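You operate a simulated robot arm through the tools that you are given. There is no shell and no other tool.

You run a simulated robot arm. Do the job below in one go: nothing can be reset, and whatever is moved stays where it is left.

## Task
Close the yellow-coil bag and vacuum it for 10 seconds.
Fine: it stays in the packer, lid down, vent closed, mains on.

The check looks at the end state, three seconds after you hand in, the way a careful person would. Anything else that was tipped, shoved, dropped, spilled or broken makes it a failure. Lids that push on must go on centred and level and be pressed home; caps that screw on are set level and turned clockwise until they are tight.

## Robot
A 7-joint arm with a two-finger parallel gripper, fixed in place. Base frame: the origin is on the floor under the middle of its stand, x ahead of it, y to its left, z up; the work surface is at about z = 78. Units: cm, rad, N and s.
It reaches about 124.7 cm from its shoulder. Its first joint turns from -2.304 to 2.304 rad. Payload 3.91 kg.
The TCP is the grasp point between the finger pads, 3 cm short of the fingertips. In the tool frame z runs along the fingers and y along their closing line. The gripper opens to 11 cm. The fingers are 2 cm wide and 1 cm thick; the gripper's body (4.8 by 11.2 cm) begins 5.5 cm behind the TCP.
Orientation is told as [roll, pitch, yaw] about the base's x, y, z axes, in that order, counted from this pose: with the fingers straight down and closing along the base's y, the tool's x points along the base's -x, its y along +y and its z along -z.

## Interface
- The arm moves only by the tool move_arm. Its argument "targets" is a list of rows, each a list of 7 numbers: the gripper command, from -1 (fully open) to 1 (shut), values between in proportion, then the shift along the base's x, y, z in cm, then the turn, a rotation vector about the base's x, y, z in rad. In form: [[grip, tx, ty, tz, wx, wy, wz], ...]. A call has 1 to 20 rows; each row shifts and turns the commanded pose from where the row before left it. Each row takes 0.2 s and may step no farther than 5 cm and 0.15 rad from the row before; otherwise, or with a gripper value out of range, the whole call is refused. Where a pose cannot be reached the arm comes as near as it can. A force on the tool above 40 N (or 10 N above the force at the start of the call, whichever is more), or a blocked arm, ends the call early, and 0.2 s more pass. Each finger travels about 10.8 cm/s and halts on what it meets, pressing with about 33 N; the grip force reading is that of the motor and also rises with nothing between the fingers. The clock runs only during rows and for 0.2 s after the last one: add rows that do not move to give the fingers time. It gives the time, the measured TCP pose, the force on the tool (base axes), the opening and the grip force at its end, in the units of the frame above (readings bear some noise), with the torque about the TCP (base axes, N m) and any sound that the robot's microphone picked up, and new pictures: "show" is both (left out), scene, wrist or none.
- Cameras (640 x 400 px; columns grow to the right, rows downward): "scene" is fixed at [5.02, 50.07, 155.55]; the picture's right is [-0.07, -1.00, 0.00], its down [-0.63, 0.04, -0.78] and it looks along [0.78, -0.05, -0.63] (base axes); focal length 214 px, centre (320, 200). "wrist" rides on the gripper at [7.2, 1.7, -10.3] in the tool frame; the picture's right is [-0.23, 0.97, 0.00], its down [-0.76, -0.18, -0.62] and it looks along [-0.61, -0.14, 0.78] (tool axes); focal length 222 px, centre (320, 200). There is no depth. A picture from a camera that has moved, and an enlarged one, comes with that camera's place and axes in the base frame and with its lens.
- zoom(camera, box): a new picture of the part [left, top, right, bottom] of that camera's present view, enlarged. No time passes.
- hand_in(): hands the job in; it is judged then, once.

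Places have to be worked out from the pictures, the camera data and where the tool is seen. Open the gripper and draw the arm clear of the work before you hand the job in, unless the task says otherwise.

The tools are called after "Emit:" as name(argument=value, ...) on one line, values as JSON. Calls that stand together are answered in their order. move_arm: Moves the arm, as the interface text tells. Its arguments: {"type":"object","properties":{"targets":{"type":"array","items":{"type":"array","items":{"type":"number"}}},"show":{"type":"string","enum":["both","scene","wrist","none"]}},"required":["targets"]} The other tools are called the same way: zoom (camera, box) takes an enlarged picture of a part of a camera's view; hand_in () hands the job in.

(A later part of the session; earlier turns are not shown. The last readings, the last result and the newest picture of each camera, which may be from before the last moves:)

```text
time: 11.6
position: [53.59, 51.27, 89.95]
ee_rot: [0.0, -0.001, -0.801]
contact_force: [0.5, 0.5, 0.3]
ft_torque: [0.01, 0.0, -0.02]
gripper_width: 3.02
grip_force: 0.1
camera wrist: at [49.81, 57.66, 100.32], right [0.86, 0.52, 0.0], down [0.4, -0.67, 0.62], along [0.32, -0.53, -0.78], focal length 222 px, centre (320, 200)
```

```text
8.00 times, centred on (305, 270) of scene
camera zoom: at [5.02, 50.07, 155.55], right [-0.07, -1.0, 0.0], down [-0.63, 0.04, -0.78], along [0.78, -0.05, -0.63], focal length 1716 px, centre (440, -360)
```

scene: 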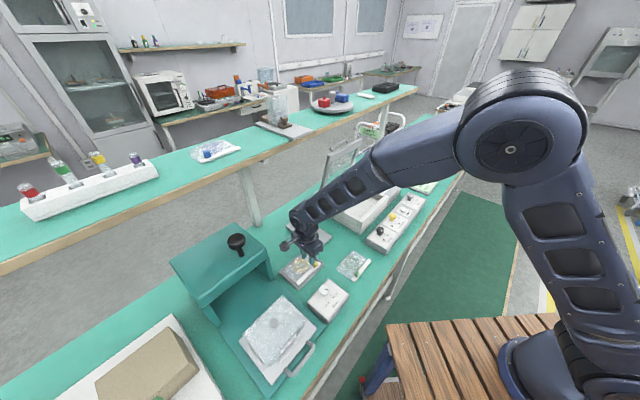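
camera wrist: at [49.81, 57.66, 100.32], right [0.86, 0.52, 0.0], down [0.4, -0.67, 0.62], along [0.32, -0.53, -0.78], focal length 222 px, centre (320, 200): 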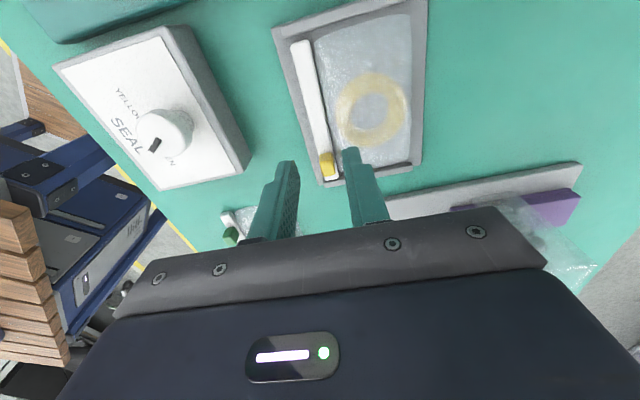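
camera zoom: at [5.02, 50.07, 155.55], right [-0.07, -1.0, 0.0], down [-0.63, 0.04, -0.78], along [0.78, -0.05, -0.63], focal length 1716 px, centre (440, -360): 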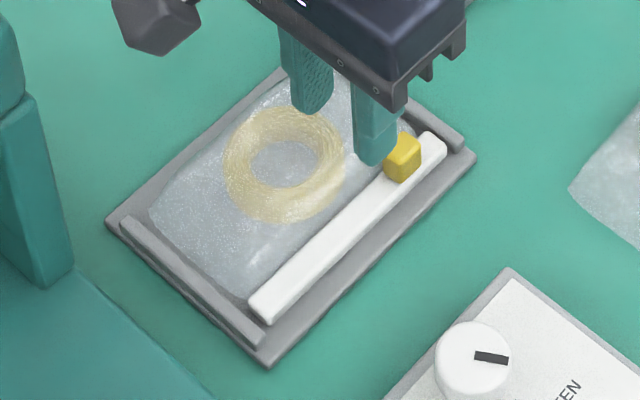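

The yellow slider is now at the far end of the strip. TCP lies over the strip's middle, so I lower with a 2.6 cm opening around the strip.

Emit:
move_arm(targets=[[0.52, 0, 0, -3.5, 0, 0, 0], [0.52, 0, 0, -2.5, 0, 0, 0], [0.52, 0, 0, -0.6, 0, 0, 0], [0.52, 0, 0, -0.3, 0, 0, 0], [0.52, 0, 0, 0, 0, 0, 0]])

Emit:
zoom(camera="wrist", box=[240, 50, 480, 230])

Emit:
zoom(camera="scene", box=[275, 245, 335, 295])

```text
time: 12.5
position: [53.68, 51.28, 83.71]
ee_rot: [0.009, 0.001, -0.799]
contact_force: [-0.8, -1.8, 14.4]
ft_torque: [0.09, -0.12, -0.01]
gripper_width: 2.55
grip_force: 0.0
stopped in row 4: the force on the tool passed its limit at 46 N (the readings are from after the stop); the commanded pose is now the measured one
camera wrist: at [49.94, 57.7, 94.14], right [0.86, 0.52, 0.01], down [0.4, -0.67, 0.62], along [0.33, -0.53, -0.78], focal length 222 px, centre (320, 200)
```

scene: 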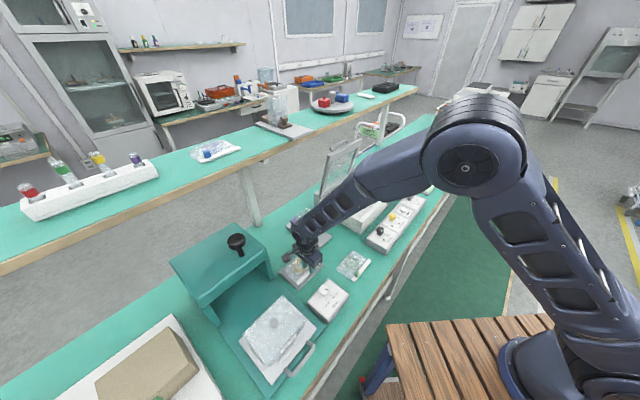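
wrist: 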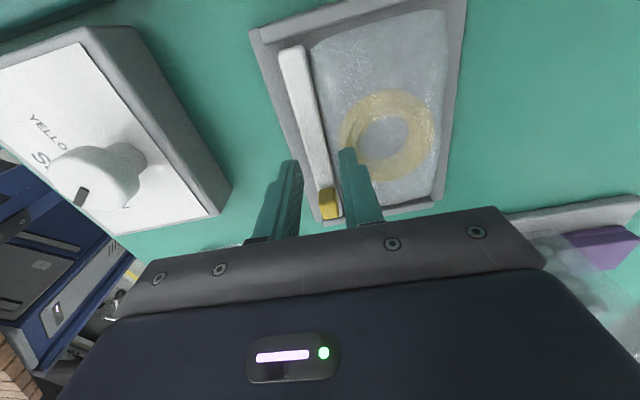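

```text
2.22 times, centred on (360, 140) of wrist
camera zoom: at [49.94, 57.7, 94.14], right [0.86, 0.52, 0.01], down [0.4, -0.67, 0.62], along [0.33, -0.53, -0.78], focal length 494 px, centre (231, 333)
```

zoom: 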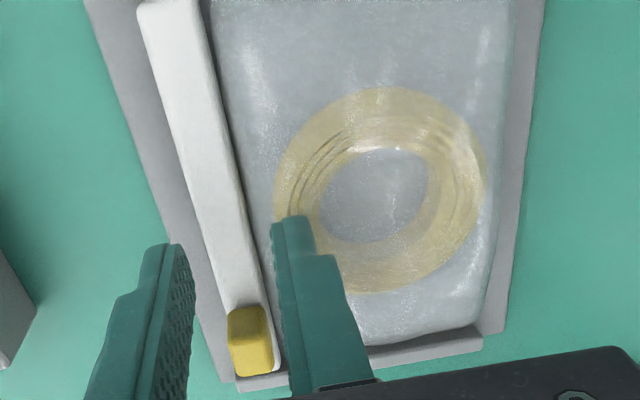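

```text
8.00 times, centred on (305, 270) of scene
camera zoom: at [5.02, 50.07, 155.55], right [-0.07, -1.0, 0.0], down [-0.63, 0.04, -0.78], along [0.78, -0.05, -0.63], focal length 1716 px, centre (440, -360)
```

zoom: 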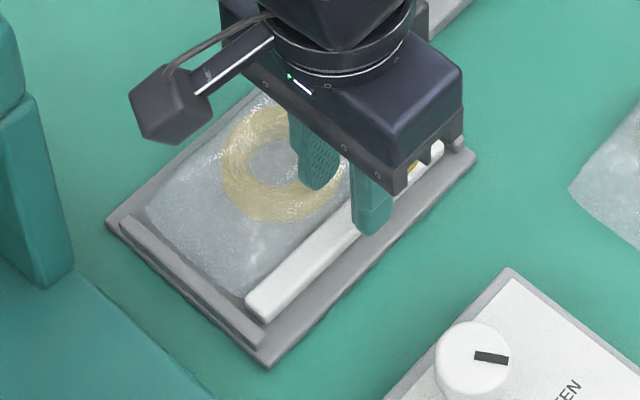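

The rear finger met the coil inside the bag (force at about 1.4 cm behind the strip). I back off, shift 2.5 cm along the strip toward its free end where the ring curves away, and come down with a narrower opening.

Emit:
move_arm(targets=[[0.52, 0, 0, 1.5, -0.005, -0.005, 0], [0.6, -0.87, 0.9, 0.5, 0, 0, 0], [0.6, -0.87, 0.9, 0, 0, 0, 0], [0.6, 0, 0, 0, 0, 0, 0]])

Emit:
zoom(camera="wrist", box=[240, 50, 480, 230])

Emit:
zoom(camera="scene", box=[275, 245, 335, 295])

```text
time: 13.5
position: [52.06, 53.16, 85.62]
ee_rot: [0.004, -0.005, -0.797]
contact_force: [-0.8, -0.4, 0.0]
ft_torque: [0.01, -0.03, 0.04]
gripper_width: 2.21
grip_force: 0.1
camera wrist: at [48.19, 59.58, 96.02], right [0.86, 0.52, 0.01], down [0.4, -0.67, 0.63], along [0.33, -0.53, -0.78], focal length 222 px, centre (320, 200)
```

scene: 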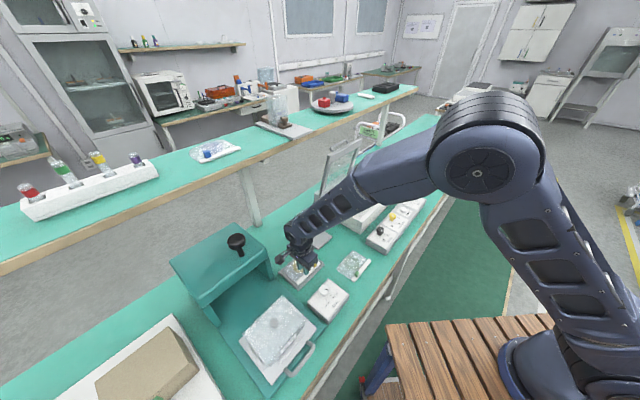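
wrist: 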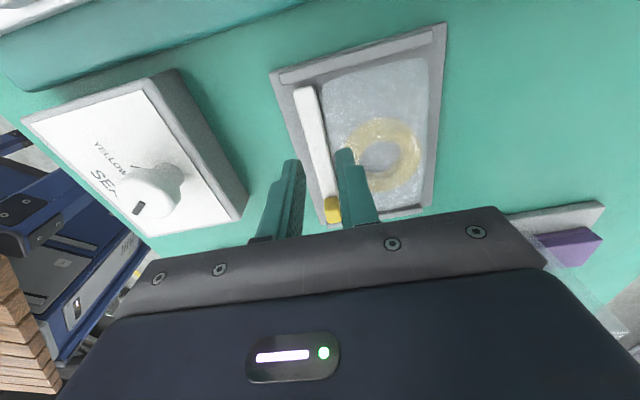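

```text
2.22 times, centred on (360, 140) of wrist
camera zoom: at [48.19, 59.58, 96.02], right [0.86, 0.52, 0.01], down [0.4, -0.67, 0.63], along [0.33, -0.53, -0.78], focal length 494 px, centre (231, 333)
```

zoom: 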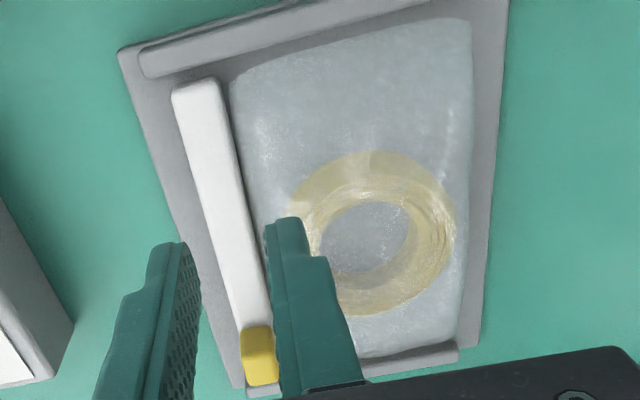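

```text
8.00 times, centred on (305, 270) of scene
camera zoom: at [5.02, 50.07, 155.55], right [-0.07, -1.0, 0.0], down [-0.63, 0.04, -0.78], along [0.78, -0.05, -0.63], focal length 1716 px, centre (440, -360)
```

zoom: 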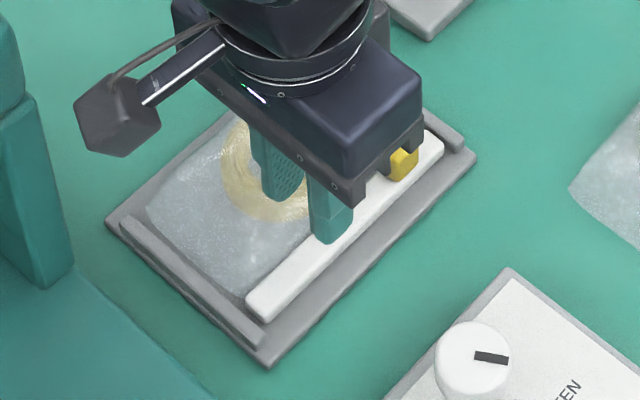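

Small lateral correction (about 0.25 cm), then I lower slowly beside the strip again.

Emit:
move_arm(targets=[[0.6, -0.18, -0.17, -1.2, -0.004, 0.005, 0], [0.6, 0, 0, -0.6, 0, 0, 0], [0.6, 0, 0, -0.3, 0, 0, 0], [0.6, 0, 0, -0.3, 0, 0, 0], [0.6, 0, 0, -0.3, 0, 0, 0], [0.6, 0, 0, 0, 0, 0, 0]])

Emit:
zoom(camera="wrist", box=[240, 50, 480, 230])

Emit:
zoom(camera="scene", box=[275, 245, 335, 295])

```text
time: 14.5
position: [51.98, 53.1, 83.8]
ee_rot: [0.008, -0.003, -0.799]
contact_force: [-1.4, 0.4, 10.8]
ft_torque: [0.13, -0.06, -0.05]
gripper_width: 2.19
grip_force: 0.1
stopped in row 4: the force on the tool passed its limit at 47 N (the readings are from after the stop); the commanded pose is now the measured one
camera wrist: at [48.16, 59.56, 94.11], right [0.86, 0.52, 0.01], down [0.4, -0.67, 0.62], along [0.33, -0.53, -0.78], focal length 222 px, centre (320, 200)
```

scene: 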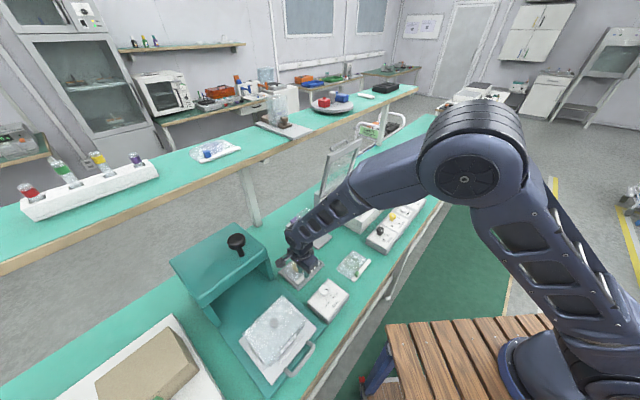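
wrist: 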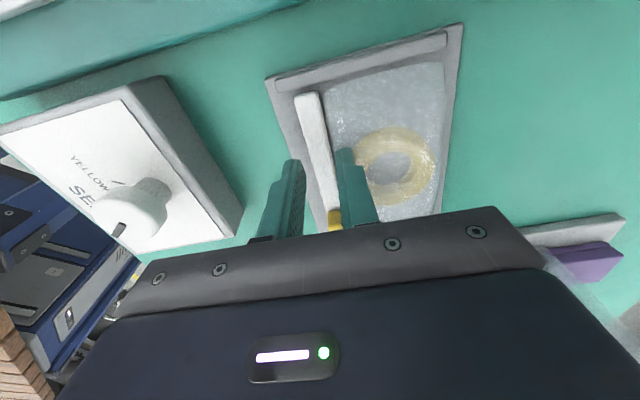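

```text
2.22 times, centred on (360, 140) of wrist
camera zoom: at [48.16, 59.56, 94.11], right [0.86, 0.52, 0.01], down [0.4, -0.67, 0.62], along [0.33, -0.53, -0.78], focal length 494 px, centre (231, 333)
```

zoom: 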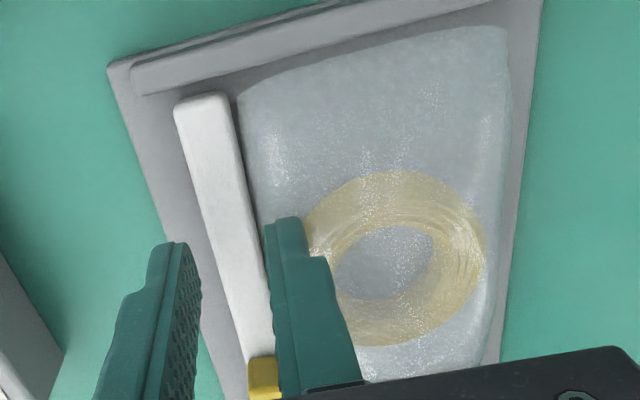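

```text
8.00 times, centred on (305, 270) of scene
camera zoom: at [5.02, 50.07, 155.55], right [-0.07, -1.0, 0.0], down [-0.63, 0.04, -0.78], along [0.78, -0.05, -0.63], focal length 1716 px, centre (440, -360)
```

zoom: 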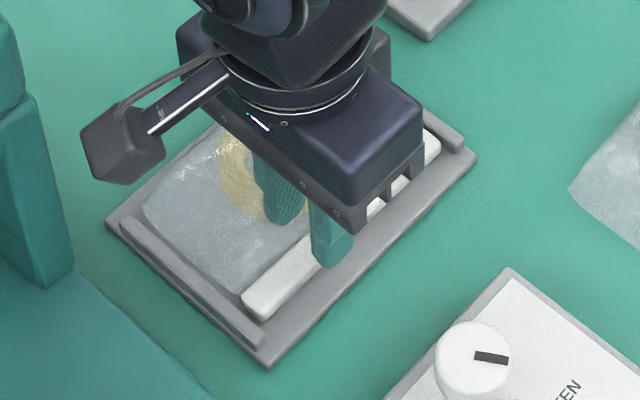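

The bag body is solid at z≈80.7 right behind the strip, so the strip can't be straddled. The bag is about 9.3 cm wide across (strip front to back edge), which fits in the 11 cm opening; I rise, open fully, and centre over the whole bag to look.

Emit:
move_arm(targets=[[0.6, 0, 0, 3, -0.005, 0.003, 0], [0.2, 0, 0, 4, -0.003, 0, 0], [-0.4, 1.5, 0.3, 3, 0, 0, 0], [-1, 1.5, 0.3, 0, 0, 0, 0], [-1, 1.5, 0.2, 0, 0, 0, 0], [-1, 0, 0, 0, 0, 0, 0]])

Emit:
zoom(camera="wrist", box=[200, 30, 440, 210])

Emit:
zoom(camera="scene", box=[275, 245, 335, 295])

```text
time: 15.9
position: [56.56, 53.78, 93.58]
ee_rot: [-0.004, -0.008, -0.802]
contact_force: [0.0, 1.2, 0.4]
ft_torque: [0.01, -0.02, 0.0]
gripper_width: 11.0
grip_force: 0.1
camera wrist: at [52.72, 60.38, 103.88], right [0.86, 0.52, 0.0], down [0.4, -0.66, 0.63], along [0.32, -0.54, -0.78], focal length 222 px, centre (320, 200)
```

scene: 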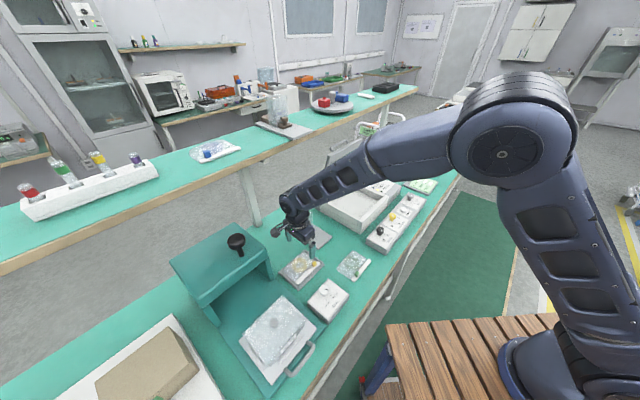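
wrist: 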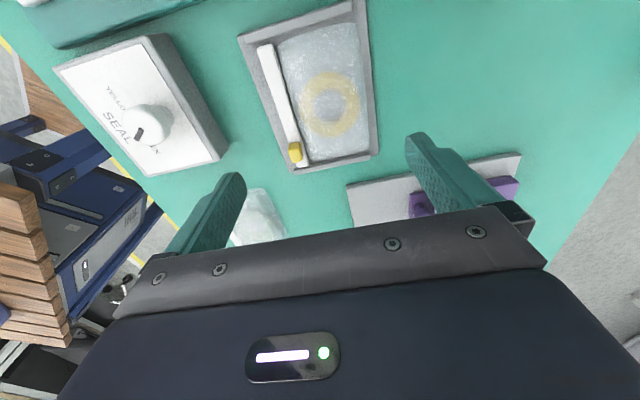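

```text
2.22 times, centred on (320, 120) of wrist
camera zoom: at [52.72, 60.38, 103.88], right [0.86, 0.52, 0.0], down [0.4, -0.66, 0.63], along [0.32, -0.54, -0.78], focal length 494 px, centre (320, 378)
```

zoom: 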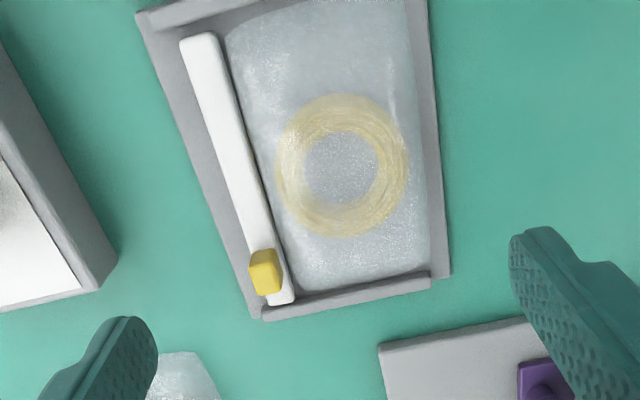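

```text
8.00 times, centred on (305, 270) of scene
camera zoom: at [5.02, 50.07, 155.55], right [-0.07, -1.0, 0.0], down [-0.63, 0.04, -0.78], along [0.78, -0.05, -0.63], focal length 1716 px, centre (440, -360)
```

zoom: 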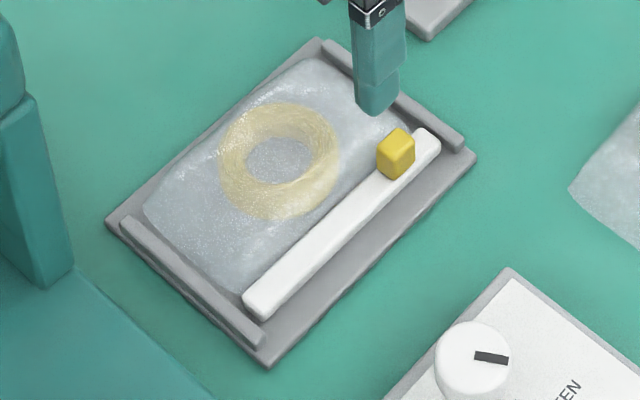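

The bag is about 8.9 cm across (e.g. from e2 74.0 to 82.9) and centred near (56.4, 54.5), coil in the middle. I centre on it, open fully, and descend so the fingers go down either side of the bag.

Emit:
move_arm(targets=[[-1, -0.1, 0.75, -2.5, 0.004, 0.008, 0], [-1, 0, 0, -4, 0, 0, 0], [-1, 0, 0, -3, 0, 0, 0], [-1, 0, 0, -0.8, 0, 0, 0], [-1, 0, 0, 0, 0, 0, 0]])

Emit:
zoom(camera="wrist", box=[160, 30, 480, 250])

Emit:
zoom(camera="scene", box=[275, 245, 335, 295])

```text
time: 17.1
position: [56.42, 54.56, 83.42]
ee_rot: [-0.004, 0.0, -0.799]
contact_force: [0.9, 0.2, 0.0]
ft_torque: [-0.01, 0.01, 0.0]
gripper_width: 11.01
grip_force: 0.1
camera wrist: at [52.69, 61.07, 93.69], right [0.86, 0.52, -0.01], down [0.41, -0.67, 0.62], along [0.32, -0.54, -0.78], focal length 222 px, centre (320, 200)
```

scene: 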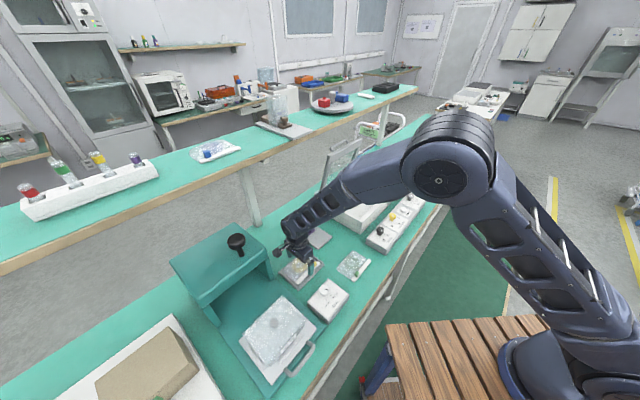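
wrist: 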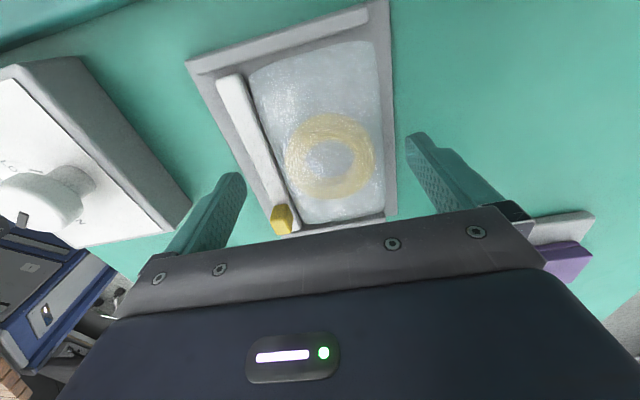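

```text
1.82 times, centred on (320, 140) of wrist
camera zoom: at [52.69, 61.07, 93.69], right [0.86, 0.52, -0.01], down [0.41, -0.67, 0.62], along [0.32, -0.54, -0.78], focal length 404 px, centre (320, 309)
```

zoom: 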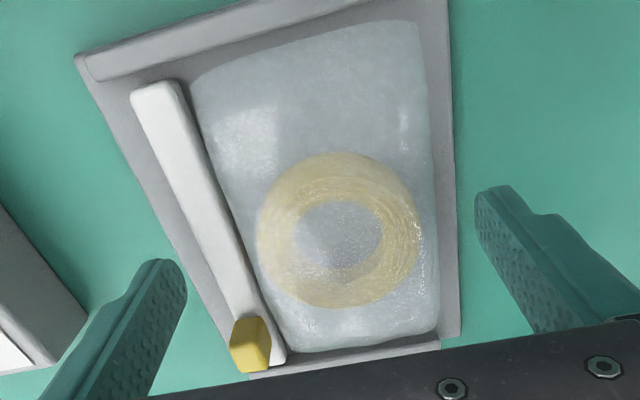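

```text
8.00 times, centred on (305, 270) of scene
camera zoom: at [5.02, 50.07, 155.55], right [-0.07, -1.0, 0.0], down [-0.63, 0.04, -0.78], along [0.78, -0.05, -0.63], focal length 1716 px, centre (440, -360)
```

zoom: 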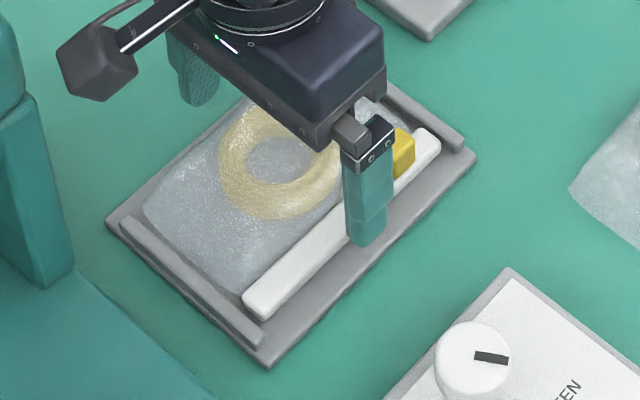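

Both fingers are clear of the bag and tray edges. I shift slightly toward the strip and go down another centimetre in small steps.

Emit:
move_arm(targets=[[-1, -0.2, -0.2, -0.4, 0.004, 0, 0], [-1, 0, 0, -0.3, 0, 0, 0], [-1, 0, 0, -0.3, 0, 0, 0], [-1, 0, 0, 0, 0, 0, 0]], show="wrist")

Emit:
zoom(camera="scene", box=[275, 245, 335, 295])

```text
time: 18.1
position: [56.17, 54.4, 82.33]
ee_rot: [-0.004, 0.003, -0.798]
contact_force: [-0.3, 0.2, -0.8]
ft_torque: [0.0, 0.01, 0.0]
gripper_width: 11.01
grip_force: 0.1
camera wrist: at [52.47, 60.84, 92.72], right [0.86, 0.52, 0.0], down [0.41, -0.67, 0.62], along [0.32, -0.53, -0.78], focal length 222 px, centre (320, 200)
```

wrist: 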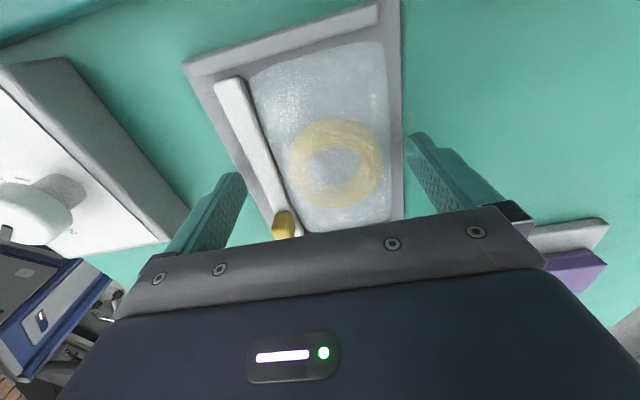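

```text
8.00 times, centred on (305, 270) of scene
camera zoom: at [5.02, 50.07, 155.55], right [-0.07, -1.0, 0.0], down [-0.63, 0.04, -0.78], along [0.78, -0.05, -0.63], focal length 1716 px, centre (440, -360)
```

zoom: 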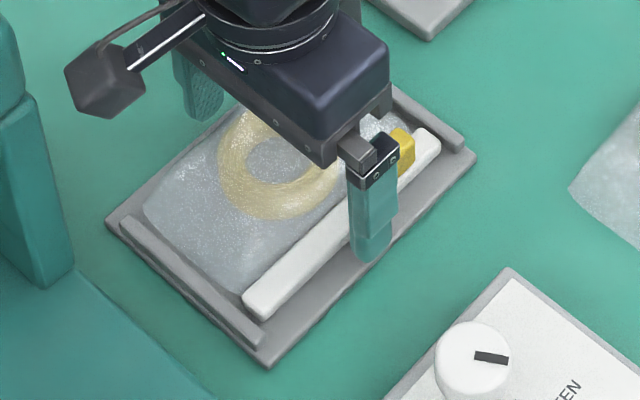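

No contact at fingertip height 79.3. I close on the bag's sides.

Emit:
move_arm(targets=[[-0.75, 0, 0, 0, 0, 0, 0], [-0.6, 0, 0, 0, 0, 0, 0], [-0.4, 0, 0, 0, 0, 0, 0], [-0.3, 0, 0, 0, 0, 0, 0], [-0.3, 0, 0, 0, 0, 0, 0]], show="wrist")

Emit:
zoom(camera="scene", box=[275, 245, 335, 295])

Emit:
zoom(camera="wrist", box=[160, 30, 480, 250])

```text
time: 19.3
position: [56.27, 54.36, 82.45]
ee_rot: [-0.002, 0.003, -0.8]
contact_force: [0.1, 0.3, -0.3]
ft_torque: [-0.04, 0.02, -0.01]
gripper_width: 9.39
grip_force: 33.4
camera wrist: at [52.47, 60.84, 92.72], right [0.86, 0.52, 0.0], down [0.41, -0.67, 0.62], along [0.32, -0.53, -0.78], focal length 222 px, centre (320, 200)
```

wrist: 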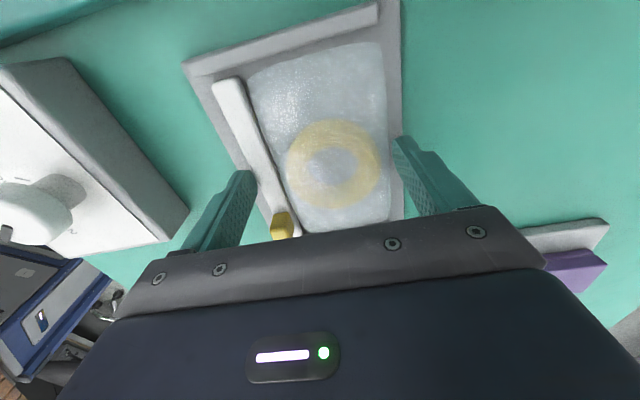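

```text
8.00 times, centred on (305, 270) of scene
camera zoom: at [5.02, 50.07, 155.55], right [-0.07, -1.0, 0.0], down [-0.63, 0.04, -0.78], along [0.78, -0.05, -0.63], focal length 1716 px, centre (440, -360)
```

zoom: 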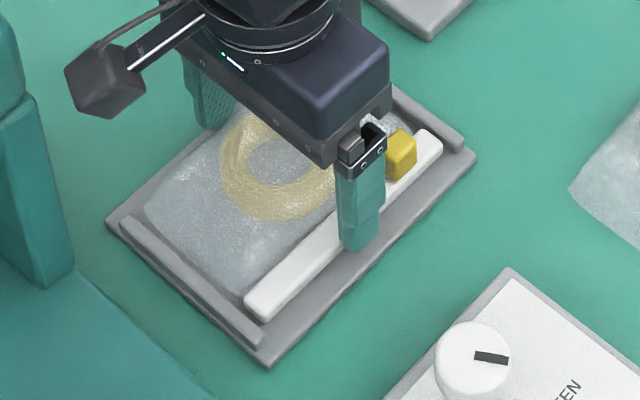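

```text
1.82 times, centred on (320, 140) of wrist
camera zoom: at [52.47, 60.84, 92.72], right [0.86, 0.52, 0.0], down [0.41, -0.67, 0.62], along [0.32, -0.53, -0.78], focal length 404 px, centre (320, 309)
```

zoom: 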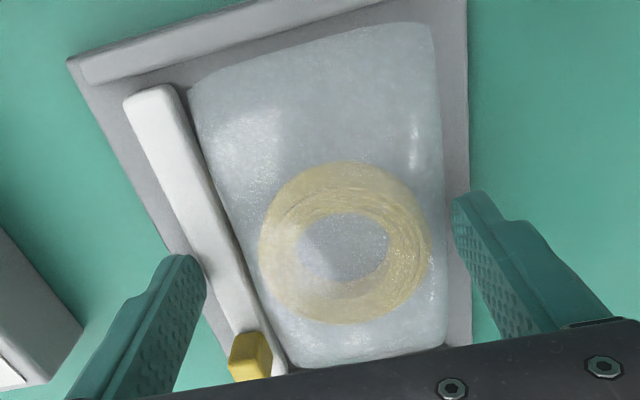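

Gripped at 9.39 cm with 33 N. I lift 2 cm and check that the bag comes and the tray stays.

Emit:
move_arm(targets=[[-0.3, 0, 0, 0.7, 0, 0, 0], [-0.3, 0, 0, 0.7, 0, 0, 0], [-0.3, 0, 0, 0.8, 0, 0, 0], [-0.3, 0, 0, 0.8, 0, 0, 0]], show="wrist")

Emit:
zoom(camera="scene", box=[275, 235, 345, 295])

```text
time: 20.3
position: [56.3, 54.47, 85.45]
ee_rot: [-0.003, 0.004, -0.798]
contact_force: [0.1, 0.1, -0.4]
ft_torque: [0.03, 0.01, -0.02]
gripper_width: 9.39
grip_force: 32.5
camera wrist: at [52.44, 60.84, 95.71], right [0.86, 0.52, 0.0], down [0.41, -0.67, 0.62], along [0.32, -0.53, -0.78], focal length 222 px, centre (320, 200)
```

wrist: 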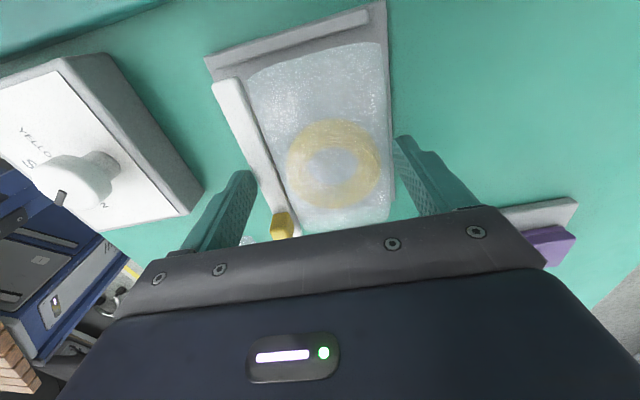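

```text
6.67 times, centred on (310, 265) of scene
camera zoom: at [5.02, 50.07, 155.55], right [-0.07, -1.0, 0.0], down [-0.63, 0.04, -0.78], along [0.78, -0.05, -0.63], focal length 1430 px, centre (387, -233)
```

zoom: 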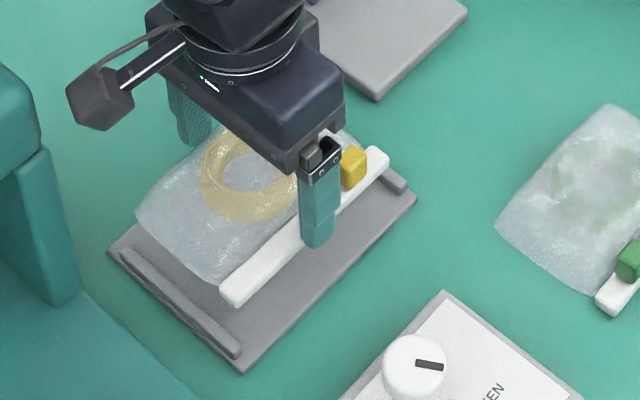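

The bag is up, level, and the tray has not moved. I raise to a safe travel height and take a fresh look at the packer from the scene camera.

Emit:
move_arm(targets=[[-0.3, 0, 0, 2, 0, 0, 0], [-0.3, 0, 0, 3, 0, 0, 0], [-0.3, 0, 0, 3, 0, 0, 0], [-0.3, 0, 0, 3, 0, 0, 0], [-0.3, 0, 0, 3, 0, 0, 0], [-0.3, 0, 0, 3, 0, 0, 0], [-0.3, 0, 0, 3, 0, 0, 0]])

Emit:
zoom(camera="scene", box=[310, 140, 420, 250])

Emit:
zoom(camera="wrist", box=[160, 60, 520, 260])

```text
time: 21.9
position: [56.13, 54.48, 105.49]
ee_rot: [-0.005, 0.004, -0.798]
contact_force: [-0.5, -0.4, -1.4]
ft_torque: [-0.04, 0.02, 0.0]
gripper_width: 9.39
grip_force: 32.8
camera wrist: at [52.37, 60.9, 115.67], right [0.86, 0.52, 0.0], down [0.41, -0.67, 0.62], along [0.32, -0.53, -0.78], focal length 222 px, centre (320, 200)
```

scene: 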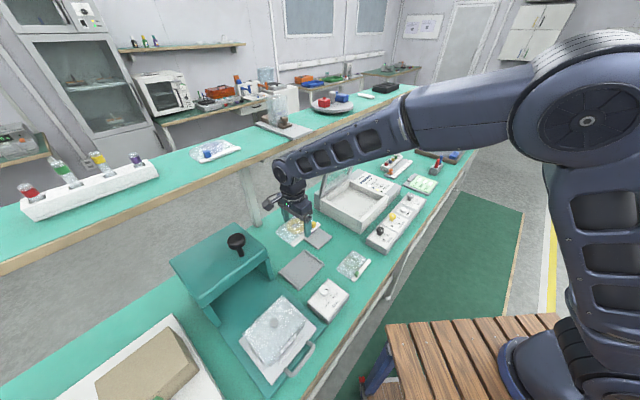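
wrist: 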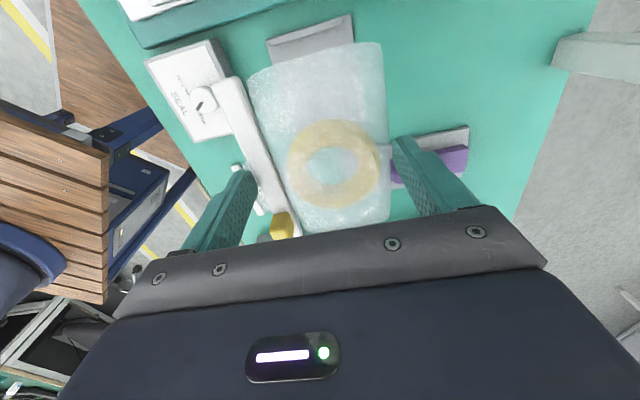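

```text
3.64 times, centred on (365, 195) of scene
camera zoom: at [5.02, 50.07, 155.55], right [-0.07, -1.0, 0.0], down [-0.63, 0.04, -0.78], along [0.78, -0.05, -0.63], focal length 780 px, centre (156, 218)
```

zoom: 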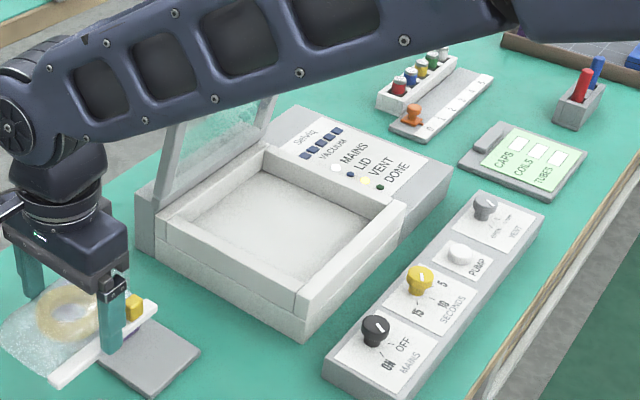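

```text
1.78 times, centred on (340, 160) of wrist
camera zoom: at [52.37, 60.9, 115.67], right [0.86, 0.52, 0.0], down [0.41, -0.67, 0.62], along [0.32, -0.53, -0.78], focal length 395 px, centre (284, 271)
```

zoom: 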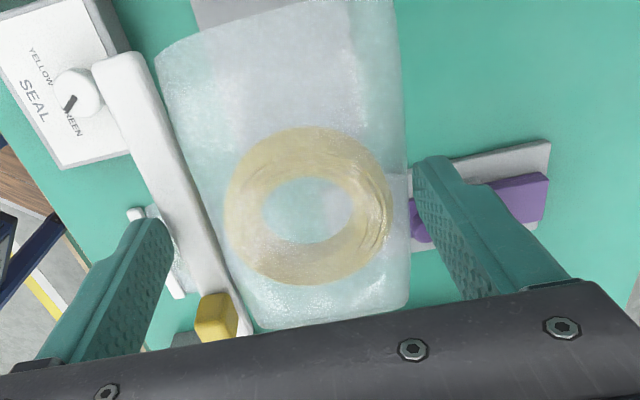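

The chamber rim corners come out near (74,28), (90,44), (91,9), (107,27) at z≈86.5, so its centre is about (90.7, 26.9); the lid stands upright at the back. I carry the bag over at z≈105 in two stages, aiming slightly forward of centre, away from the lid.

Emit:
move_arm(targets=[[-0.3, 2, -1.7, 0.3, 0, 0, 0], [-0.3, 3, -2.55, 0.3, 0.003, -0.002, 0], [-0.3, 3, -2.55, 0.3, 0, 0, 0], [-0.3, 3, -2.55, 0.3, 0, 0, 0], [-0.3, 3, -2.55, 0.3, 0, 0, 0], [-0.3, 3, -2.55, 0, 0, 0, 0], [-0.3, 2, -1.7, 0, 0, 0, 0]])

Emit:
zoom(camera="scene", box=[280, 120, 440, 260])

```text
time: 23.5
position: [75.16, 38.37, 106.75]
ee_rot: [-0.002, 0.006, -0.798]
contact_force: [-0.4, 0.9, 0.3]
ft_torque: [-0.06, -0.02, 0.02]
gripper_width: 9.37
grip_force: 33.1
camera wrist: at [71.38, 44.76, 117.23], right [0.86, 0.52, 0.0], down [0.41, -0.67, 0.62], along [0.32, -0.53, -0.78], focal length 222 px, centre (320, 200)
```

scene: 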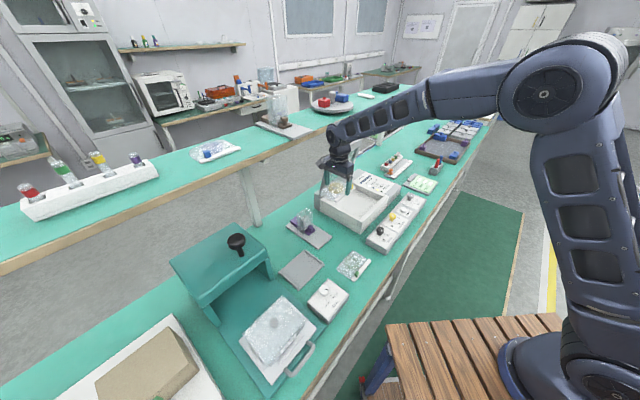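
wrist: 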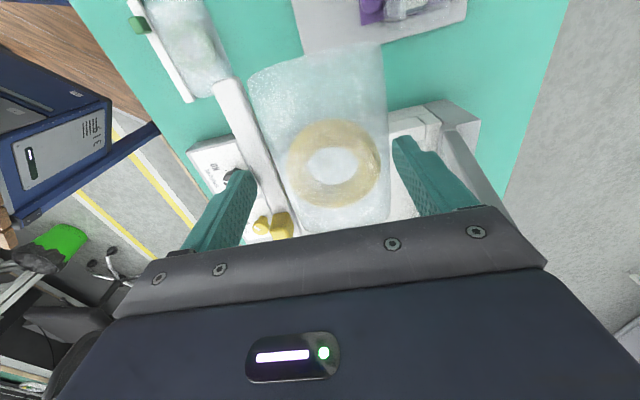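

```text
2.86 times, centred on (360, 190) of scene
camera zoom: at [5.02, 50.07, 155.55], right [-0.07, -1.0, 0.0], down [-0.63, 0.04, -0.78], along [0.78, -0.05, -0.63], focal length 613 px, centre (206, 229)
```

zoom: 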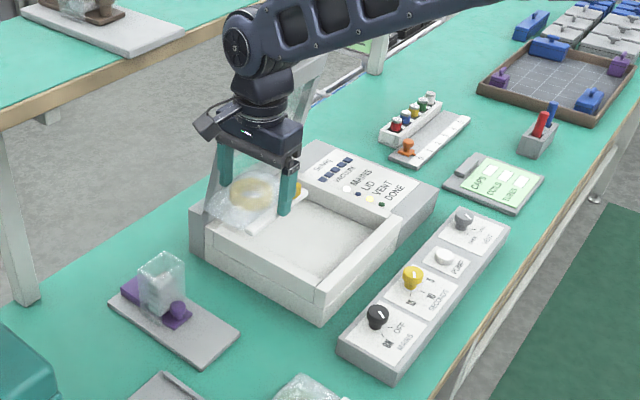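

I zoom in the wrist picture to see where the lid and chamber wall are relative to the bag.

Emit:
zoom(camera="wrist", box=[160, 60, 520, 260])

Emit:
zoom(camera="wrist", box=[370, 80, 530, 220])

```text
1.78 times, centred on (340, 160) of wrist
camera zoom: at [71.38, 44.76, 117.23], right [0.86, 0.52, 0.0], down [0.41, -0.67, 0.62], along [0.32, -0.53, -0.78], focal length 395 px, centre (284, 271)
```

zoom: 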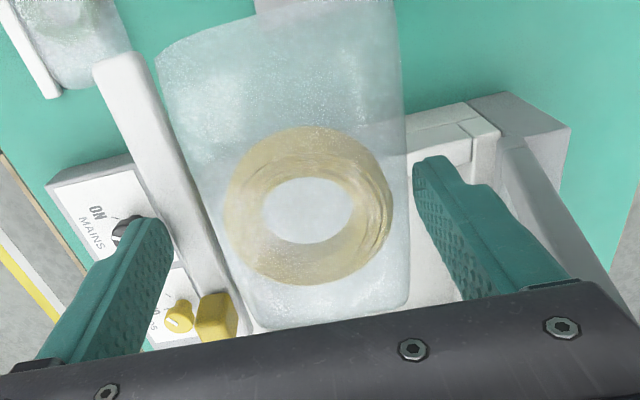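

```text
2.86 times, centred on (450, 150) of wrist
camera zoom: at [71.38, 44.76, 117.23], right [0.86, 0.52, 0.0], down [0.41, -0.67, 0.62], along [0.32, -0.53, -0.78], focal length 635 px, centre (-51, 343)
```

zoom: 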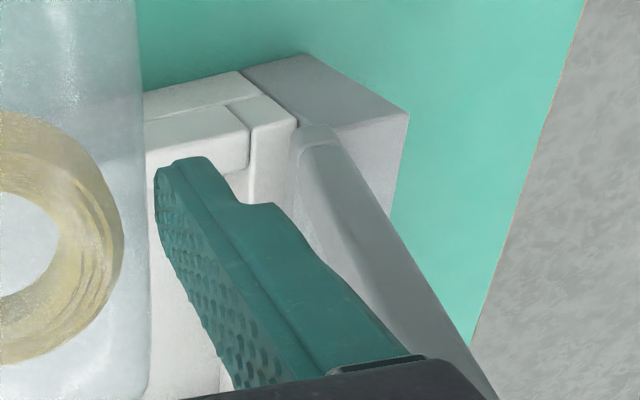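

The lid stands nearly upright, leaning slightly forward (its face near e2≈92-97), so I keep the hand well in front of it and move the bag along the bench over the chamber.

Emit:
move_arm(targets=[[-0.3, 2.4, -2.4, 0, 0, 0, 0], [-0.3, 2.8, -2.8, 0, 0.002, -0.006, 0], [-0.3, 2.8, -2.8, 0, 0, 0, 0], [-0.3, 2.8, -2.8, 0, 0, 0, 0], [-0.3, 2.4, -2.4, 0, 0, 0, 0], [-0.3, 0, 0, 0, 0, 0, 0]])

Emit:
zoom(camera="scene", box=[290, 110, 430, 250])

Emit:
zoom(camera="wrist", box=[130, 0, 530, 250])

```text
time: 24.9
position: [88.43, 25.04, 106.84]
ee_rot: [0.003, 0.002, -0.797]
contact_force: [0.1, 0.0, -0.3]
ft_torque: [0.02, -0.01, 0.03]
gripper_width: 9.4
grip_force: 32.9
camera wrist: at [84.55, 31.37, 117.26], right [0.86, 0.52, 0.01], down [0.4, -0.67, 0.62], along [0.32, -0.53, -0.78], focal length 222 px, centre (320, 200)
```

scene: 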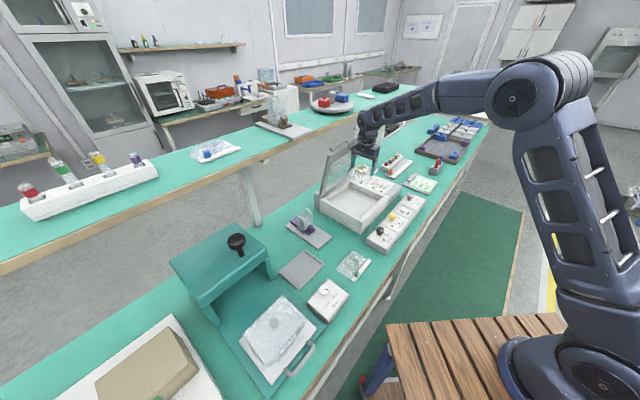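
wrist: 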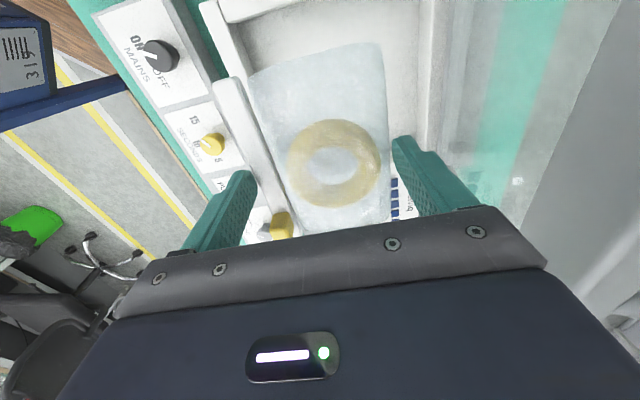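

```text
2.86 times, centred on (360, 180) of scene
camera zoom: at [5.02, 50.07, 155.55], right [-0.07, -1.0, 0.0], down [-0.63, 0.04, -0.78], along [0.78, -0.05, -0.63], focal length 613 px, centre (206, 257)
```

zoom: 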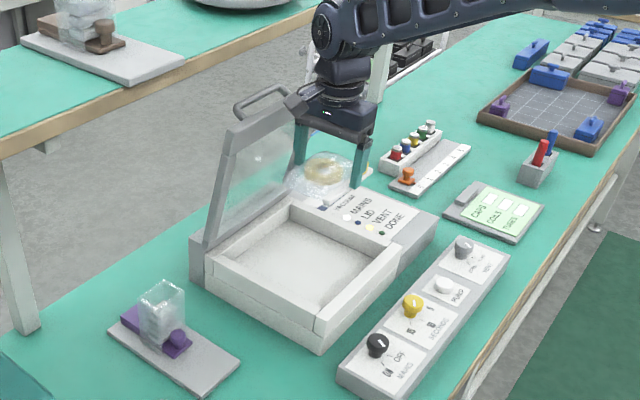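

```text
1.60 times, centred on (330, 125) of wrist
camera zoom: at [84.55, 31.37, 117.26], right [0.86, 0.52, 0.01], down [0.4, -0.67, 0.62], along [0.32, -0.53, -0.78], focal length 355 px, centre (304, 320)
```

zoom: 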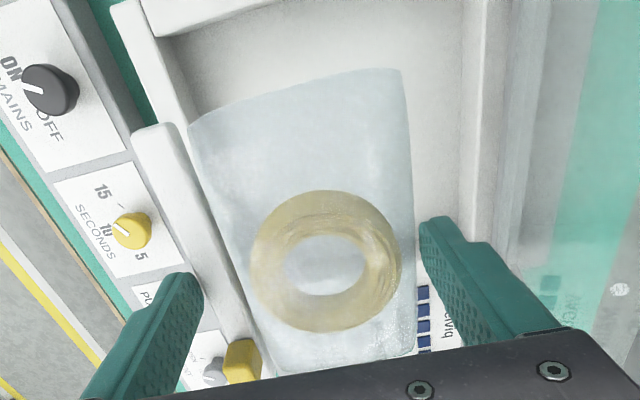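

The bag hangs over the chamber with clearance to every wall, and the lid is clear. I descend to just above the rim.

Emit:
move_arm(targets=[[-0.3, 0.1, -0.1, -3.2, 0, 0, 0], [-0.3, 0, 0, -3.2, 0, 0, 0], [-0.3, 0, 0, -3.2, 0, 0, 0], [-0.3, 0, 0, -3.2, 0, 0, 0], [-0.3, 0, 0, -2.0, 0, 0, 0], [-0.3, 0, 0, 0, 0, 0, 0]])

Emit:
zoom(camera="scene", box=[310, 130, 410, 240])

Emit:
zoom(camera="wrist", box=[130, 0, 530, 250])

```text
time: 26.3
position: [88.47, 25.08, 92.09]
ee_rot: [0.004, 0.0, -0.797]
contact_force: [-0.5, -0.3, -0.2]
ft_torque: [0.0, 0.03, -0.02]
gripper_width: 9.39
grip_force: 33.2
camera wrist: at [84.66, 31.32, 102.44], right [0.86, 0.52, 0.01], down [0.4, -0.67, 0.62], along [0.32, -0.53, -0.78], focal length 222 px, centre (320, 200)
```

scene: 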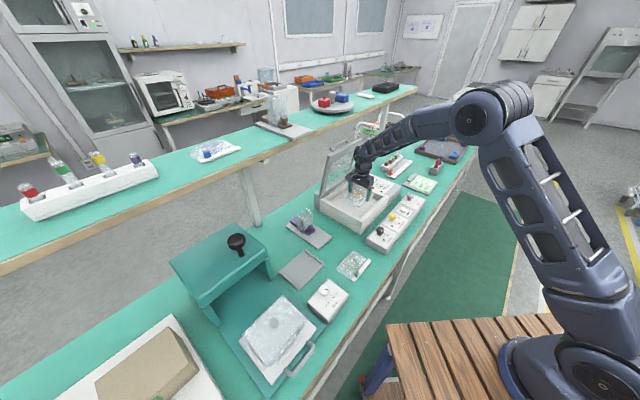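
wrist: 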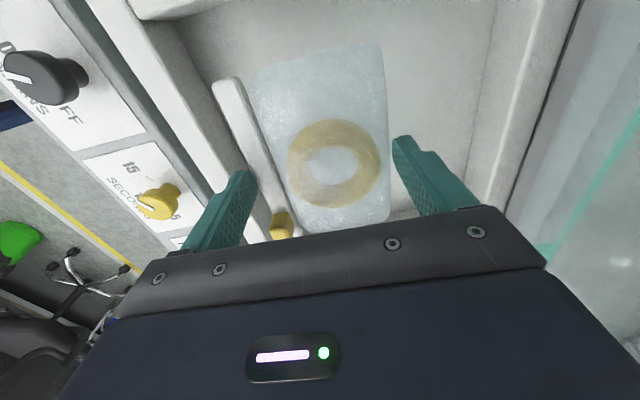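

```text
3.64 times, centred on (360, 185) of scene
camera zoom: at [5.02, 50.07, 155.55], right [-0.07, -1.0, 0.0], down [-0.63, 0.04, -0.78], along [0.78, -0.05, -0.63], focal length 780 px, centre (174, 254)
```

zoom: 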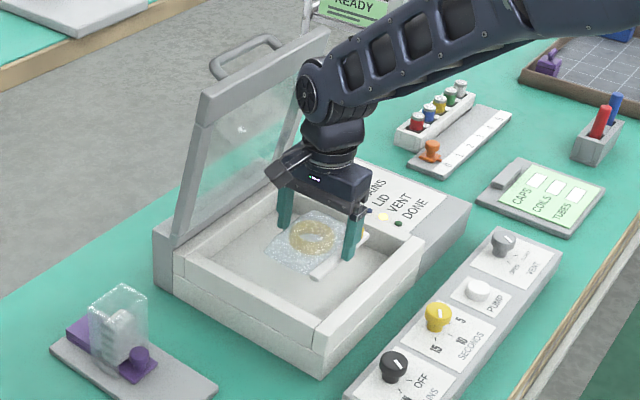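

```text
1.60 times, centred on (330, 125) of wrist
camera zoom: at [84.66, 31.32, 102.44], right [0.86, 0.52, 0.01], down [0.4, -0.67, 0.62], along [0.32, -0.53, -0.78], focal length 355 px, centre (304, 320)
```

zoom: 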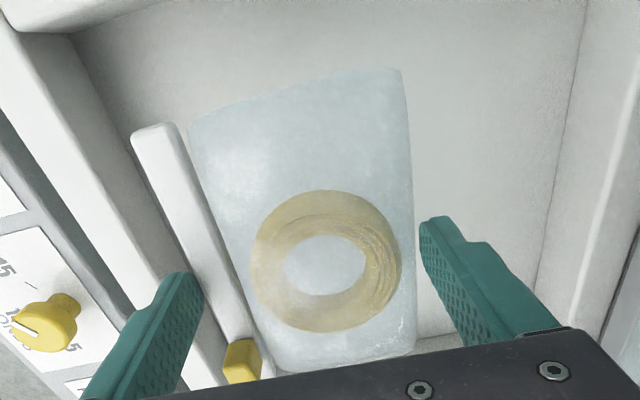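

The bag is centred over the opening, with a few centimetres free on all sides. I lower it into the chamber, slowly near the floor.

Emit:
move_arm(targets=[[-0.3, -0.15, 0.15, -1.5, -0.002, 0, 0], [-0.3, -0.1, 0.1, -1.5, -0.002, 0, 0], [-0.3, 0, 0, -1.2, 0, 0, 0], [-0.3, 0, 0, -0.8, 0, 0, 0], [-0.3, 0, 0, -0.6, 0, 0, 0], [-0.3, 0, 0, 0, 0, 0, 0]], show="wrist")

Emit:
zoom(camera="scene", box=[330, 160, 400, 230])

```text
time: 27.7
position: [88.31, 25.28, 86.36]
ee_rot: [0.004, -0.002, -0.8]
contact_force: [0.3, -0.4, -0.7]
ft_torque: [0.01, -0.01, -0.01]
gripper_width: 9.39
grip_force: 33.1
camera wrist: at [84.41, 31.66, 96.76], right [0.86, 0.52, 0.0], down [0.4, -0.67, 0.62], along [0.32, -0.53, -0.78], focal length 222 px, centre (320, 200)
```

wrist: 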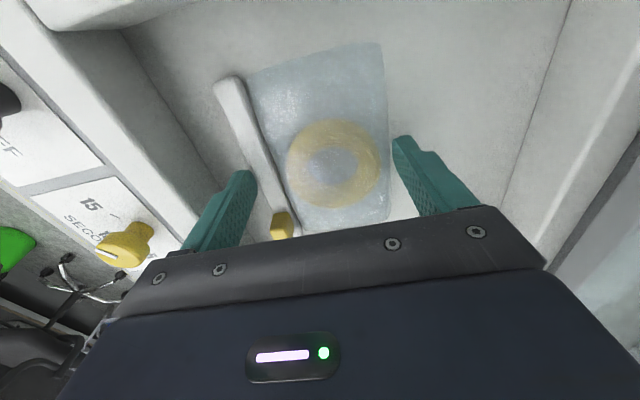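

```text
5.71 times, centred on (365, 195) of scene
camera zoom: at [5.02, 50.07, 155.55], right [-0.07, -1.0, 0.0], down [-0.63, 0.04, -0.78], along [0.78, -0.05, -0.63], focal length 1226 px, centre (63, 229)
```

zoom: 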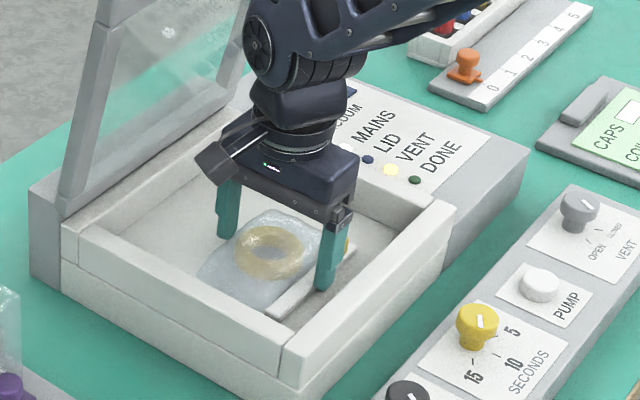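

Still no contact with the bag's underside near z≈83. I keep lowering in small steps until the floor takes the bag.

Emit:
move_arm(targets=[[-0.3, 0, 0, -0.5, 0, 0, 0], [-0.3, 0, 0, -0.4, 0, 0, 0], [-0.3, 0, 0, -0.4, 0, 0, 0], [-0.3, 0, 0, -0.4, 0, 0, 0]], show="none")

Emit:
zoom(camera="scene", box=[330, 160, 400, 230])

```text
time: 28.5
position: [88.42, 25.22, 85.56]
ee_rot: [0.005, -0.002, -0.798]
contact_force: [-4.8, -2.8, 13.3]
ft_torque: [-0.34, 0.76, -0.07]
gripper_width: 9.4
grip_force: 32.8
stopped in row 4: the force on the tool passed its limit at 49 N (the readings are from after the stop); the commanded pose is now the measured one
```

```text
5.71 times, centred on (365, 195) of scene
camera zoom: at [5.02, 50.07, 155.55], right [-0.07, -1.0, 0.0], down [-0.63, 0.04, -0.78], along [0.78, -0.05, -0.63], focal length 1226 px, centre (63, 229)
```

zoom: 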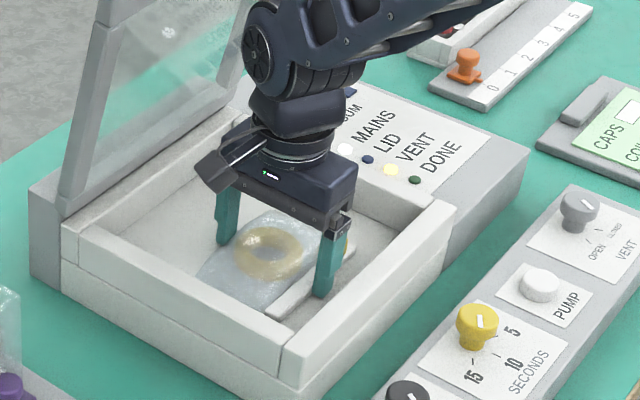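

The floor is reached (13 N, on the strip side). I ease up a hair and open the fingers just enough to free the bag.

Emit:
move_arm(targets=[[-0.3, 0, 0, 0.15, -0.003, 0.001, 0], [-0.78, 0, 0, 0, 0, 0, 0], [-0.92, 0, 0, 0, 0, 0, 0], [-0.92, 0, 0, 0, 0, 0, 0]], show="wrist")

Emit:
zoom(camera="scene", box=[330, 160, 400, 230])

```text
time: 29.5
position: [88.35, 25.2, 85.6]
ee_rot: [0.001, -0.004, -0.799]
contact_force: [-1.1, -1.3, 0.2]
ft_torque: [0.02, 0.01, 0.01]
gripper_width: 10.59
grip_force: 0.0
camera wrist: at [84.52, 31.65, 95.89], right [0.86, 0.52, 0.0], down [0.4, -0.67, 0.63], along [0.32, -0.53, -0.78], focal length 222 px, centre (320, 200)
```

wrist: 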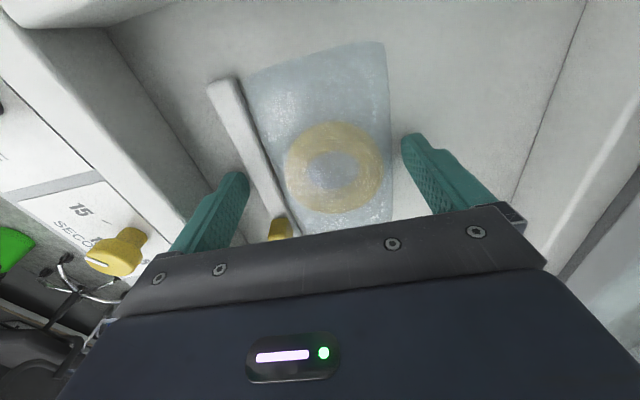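

```text
5.71 times, centred on (365, 195) of scene
camera zoom: at [5.02, 50.07, 155.55], right [-0.07, -1.0, 0.0], down [-0.63, 0.04, -0.78], along [0.78, -0.05, -0.63], focal length 1226 px, centre (63, 229)
```

zoom: 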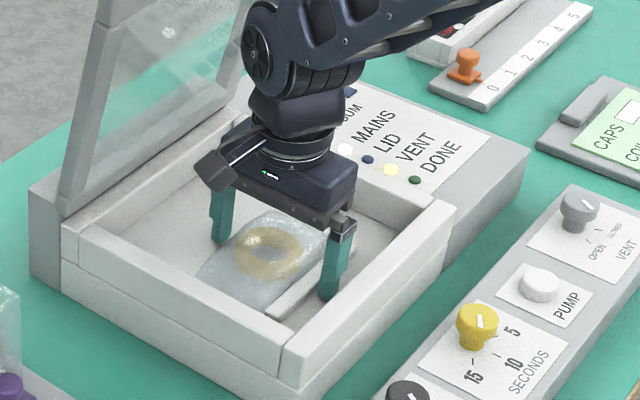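

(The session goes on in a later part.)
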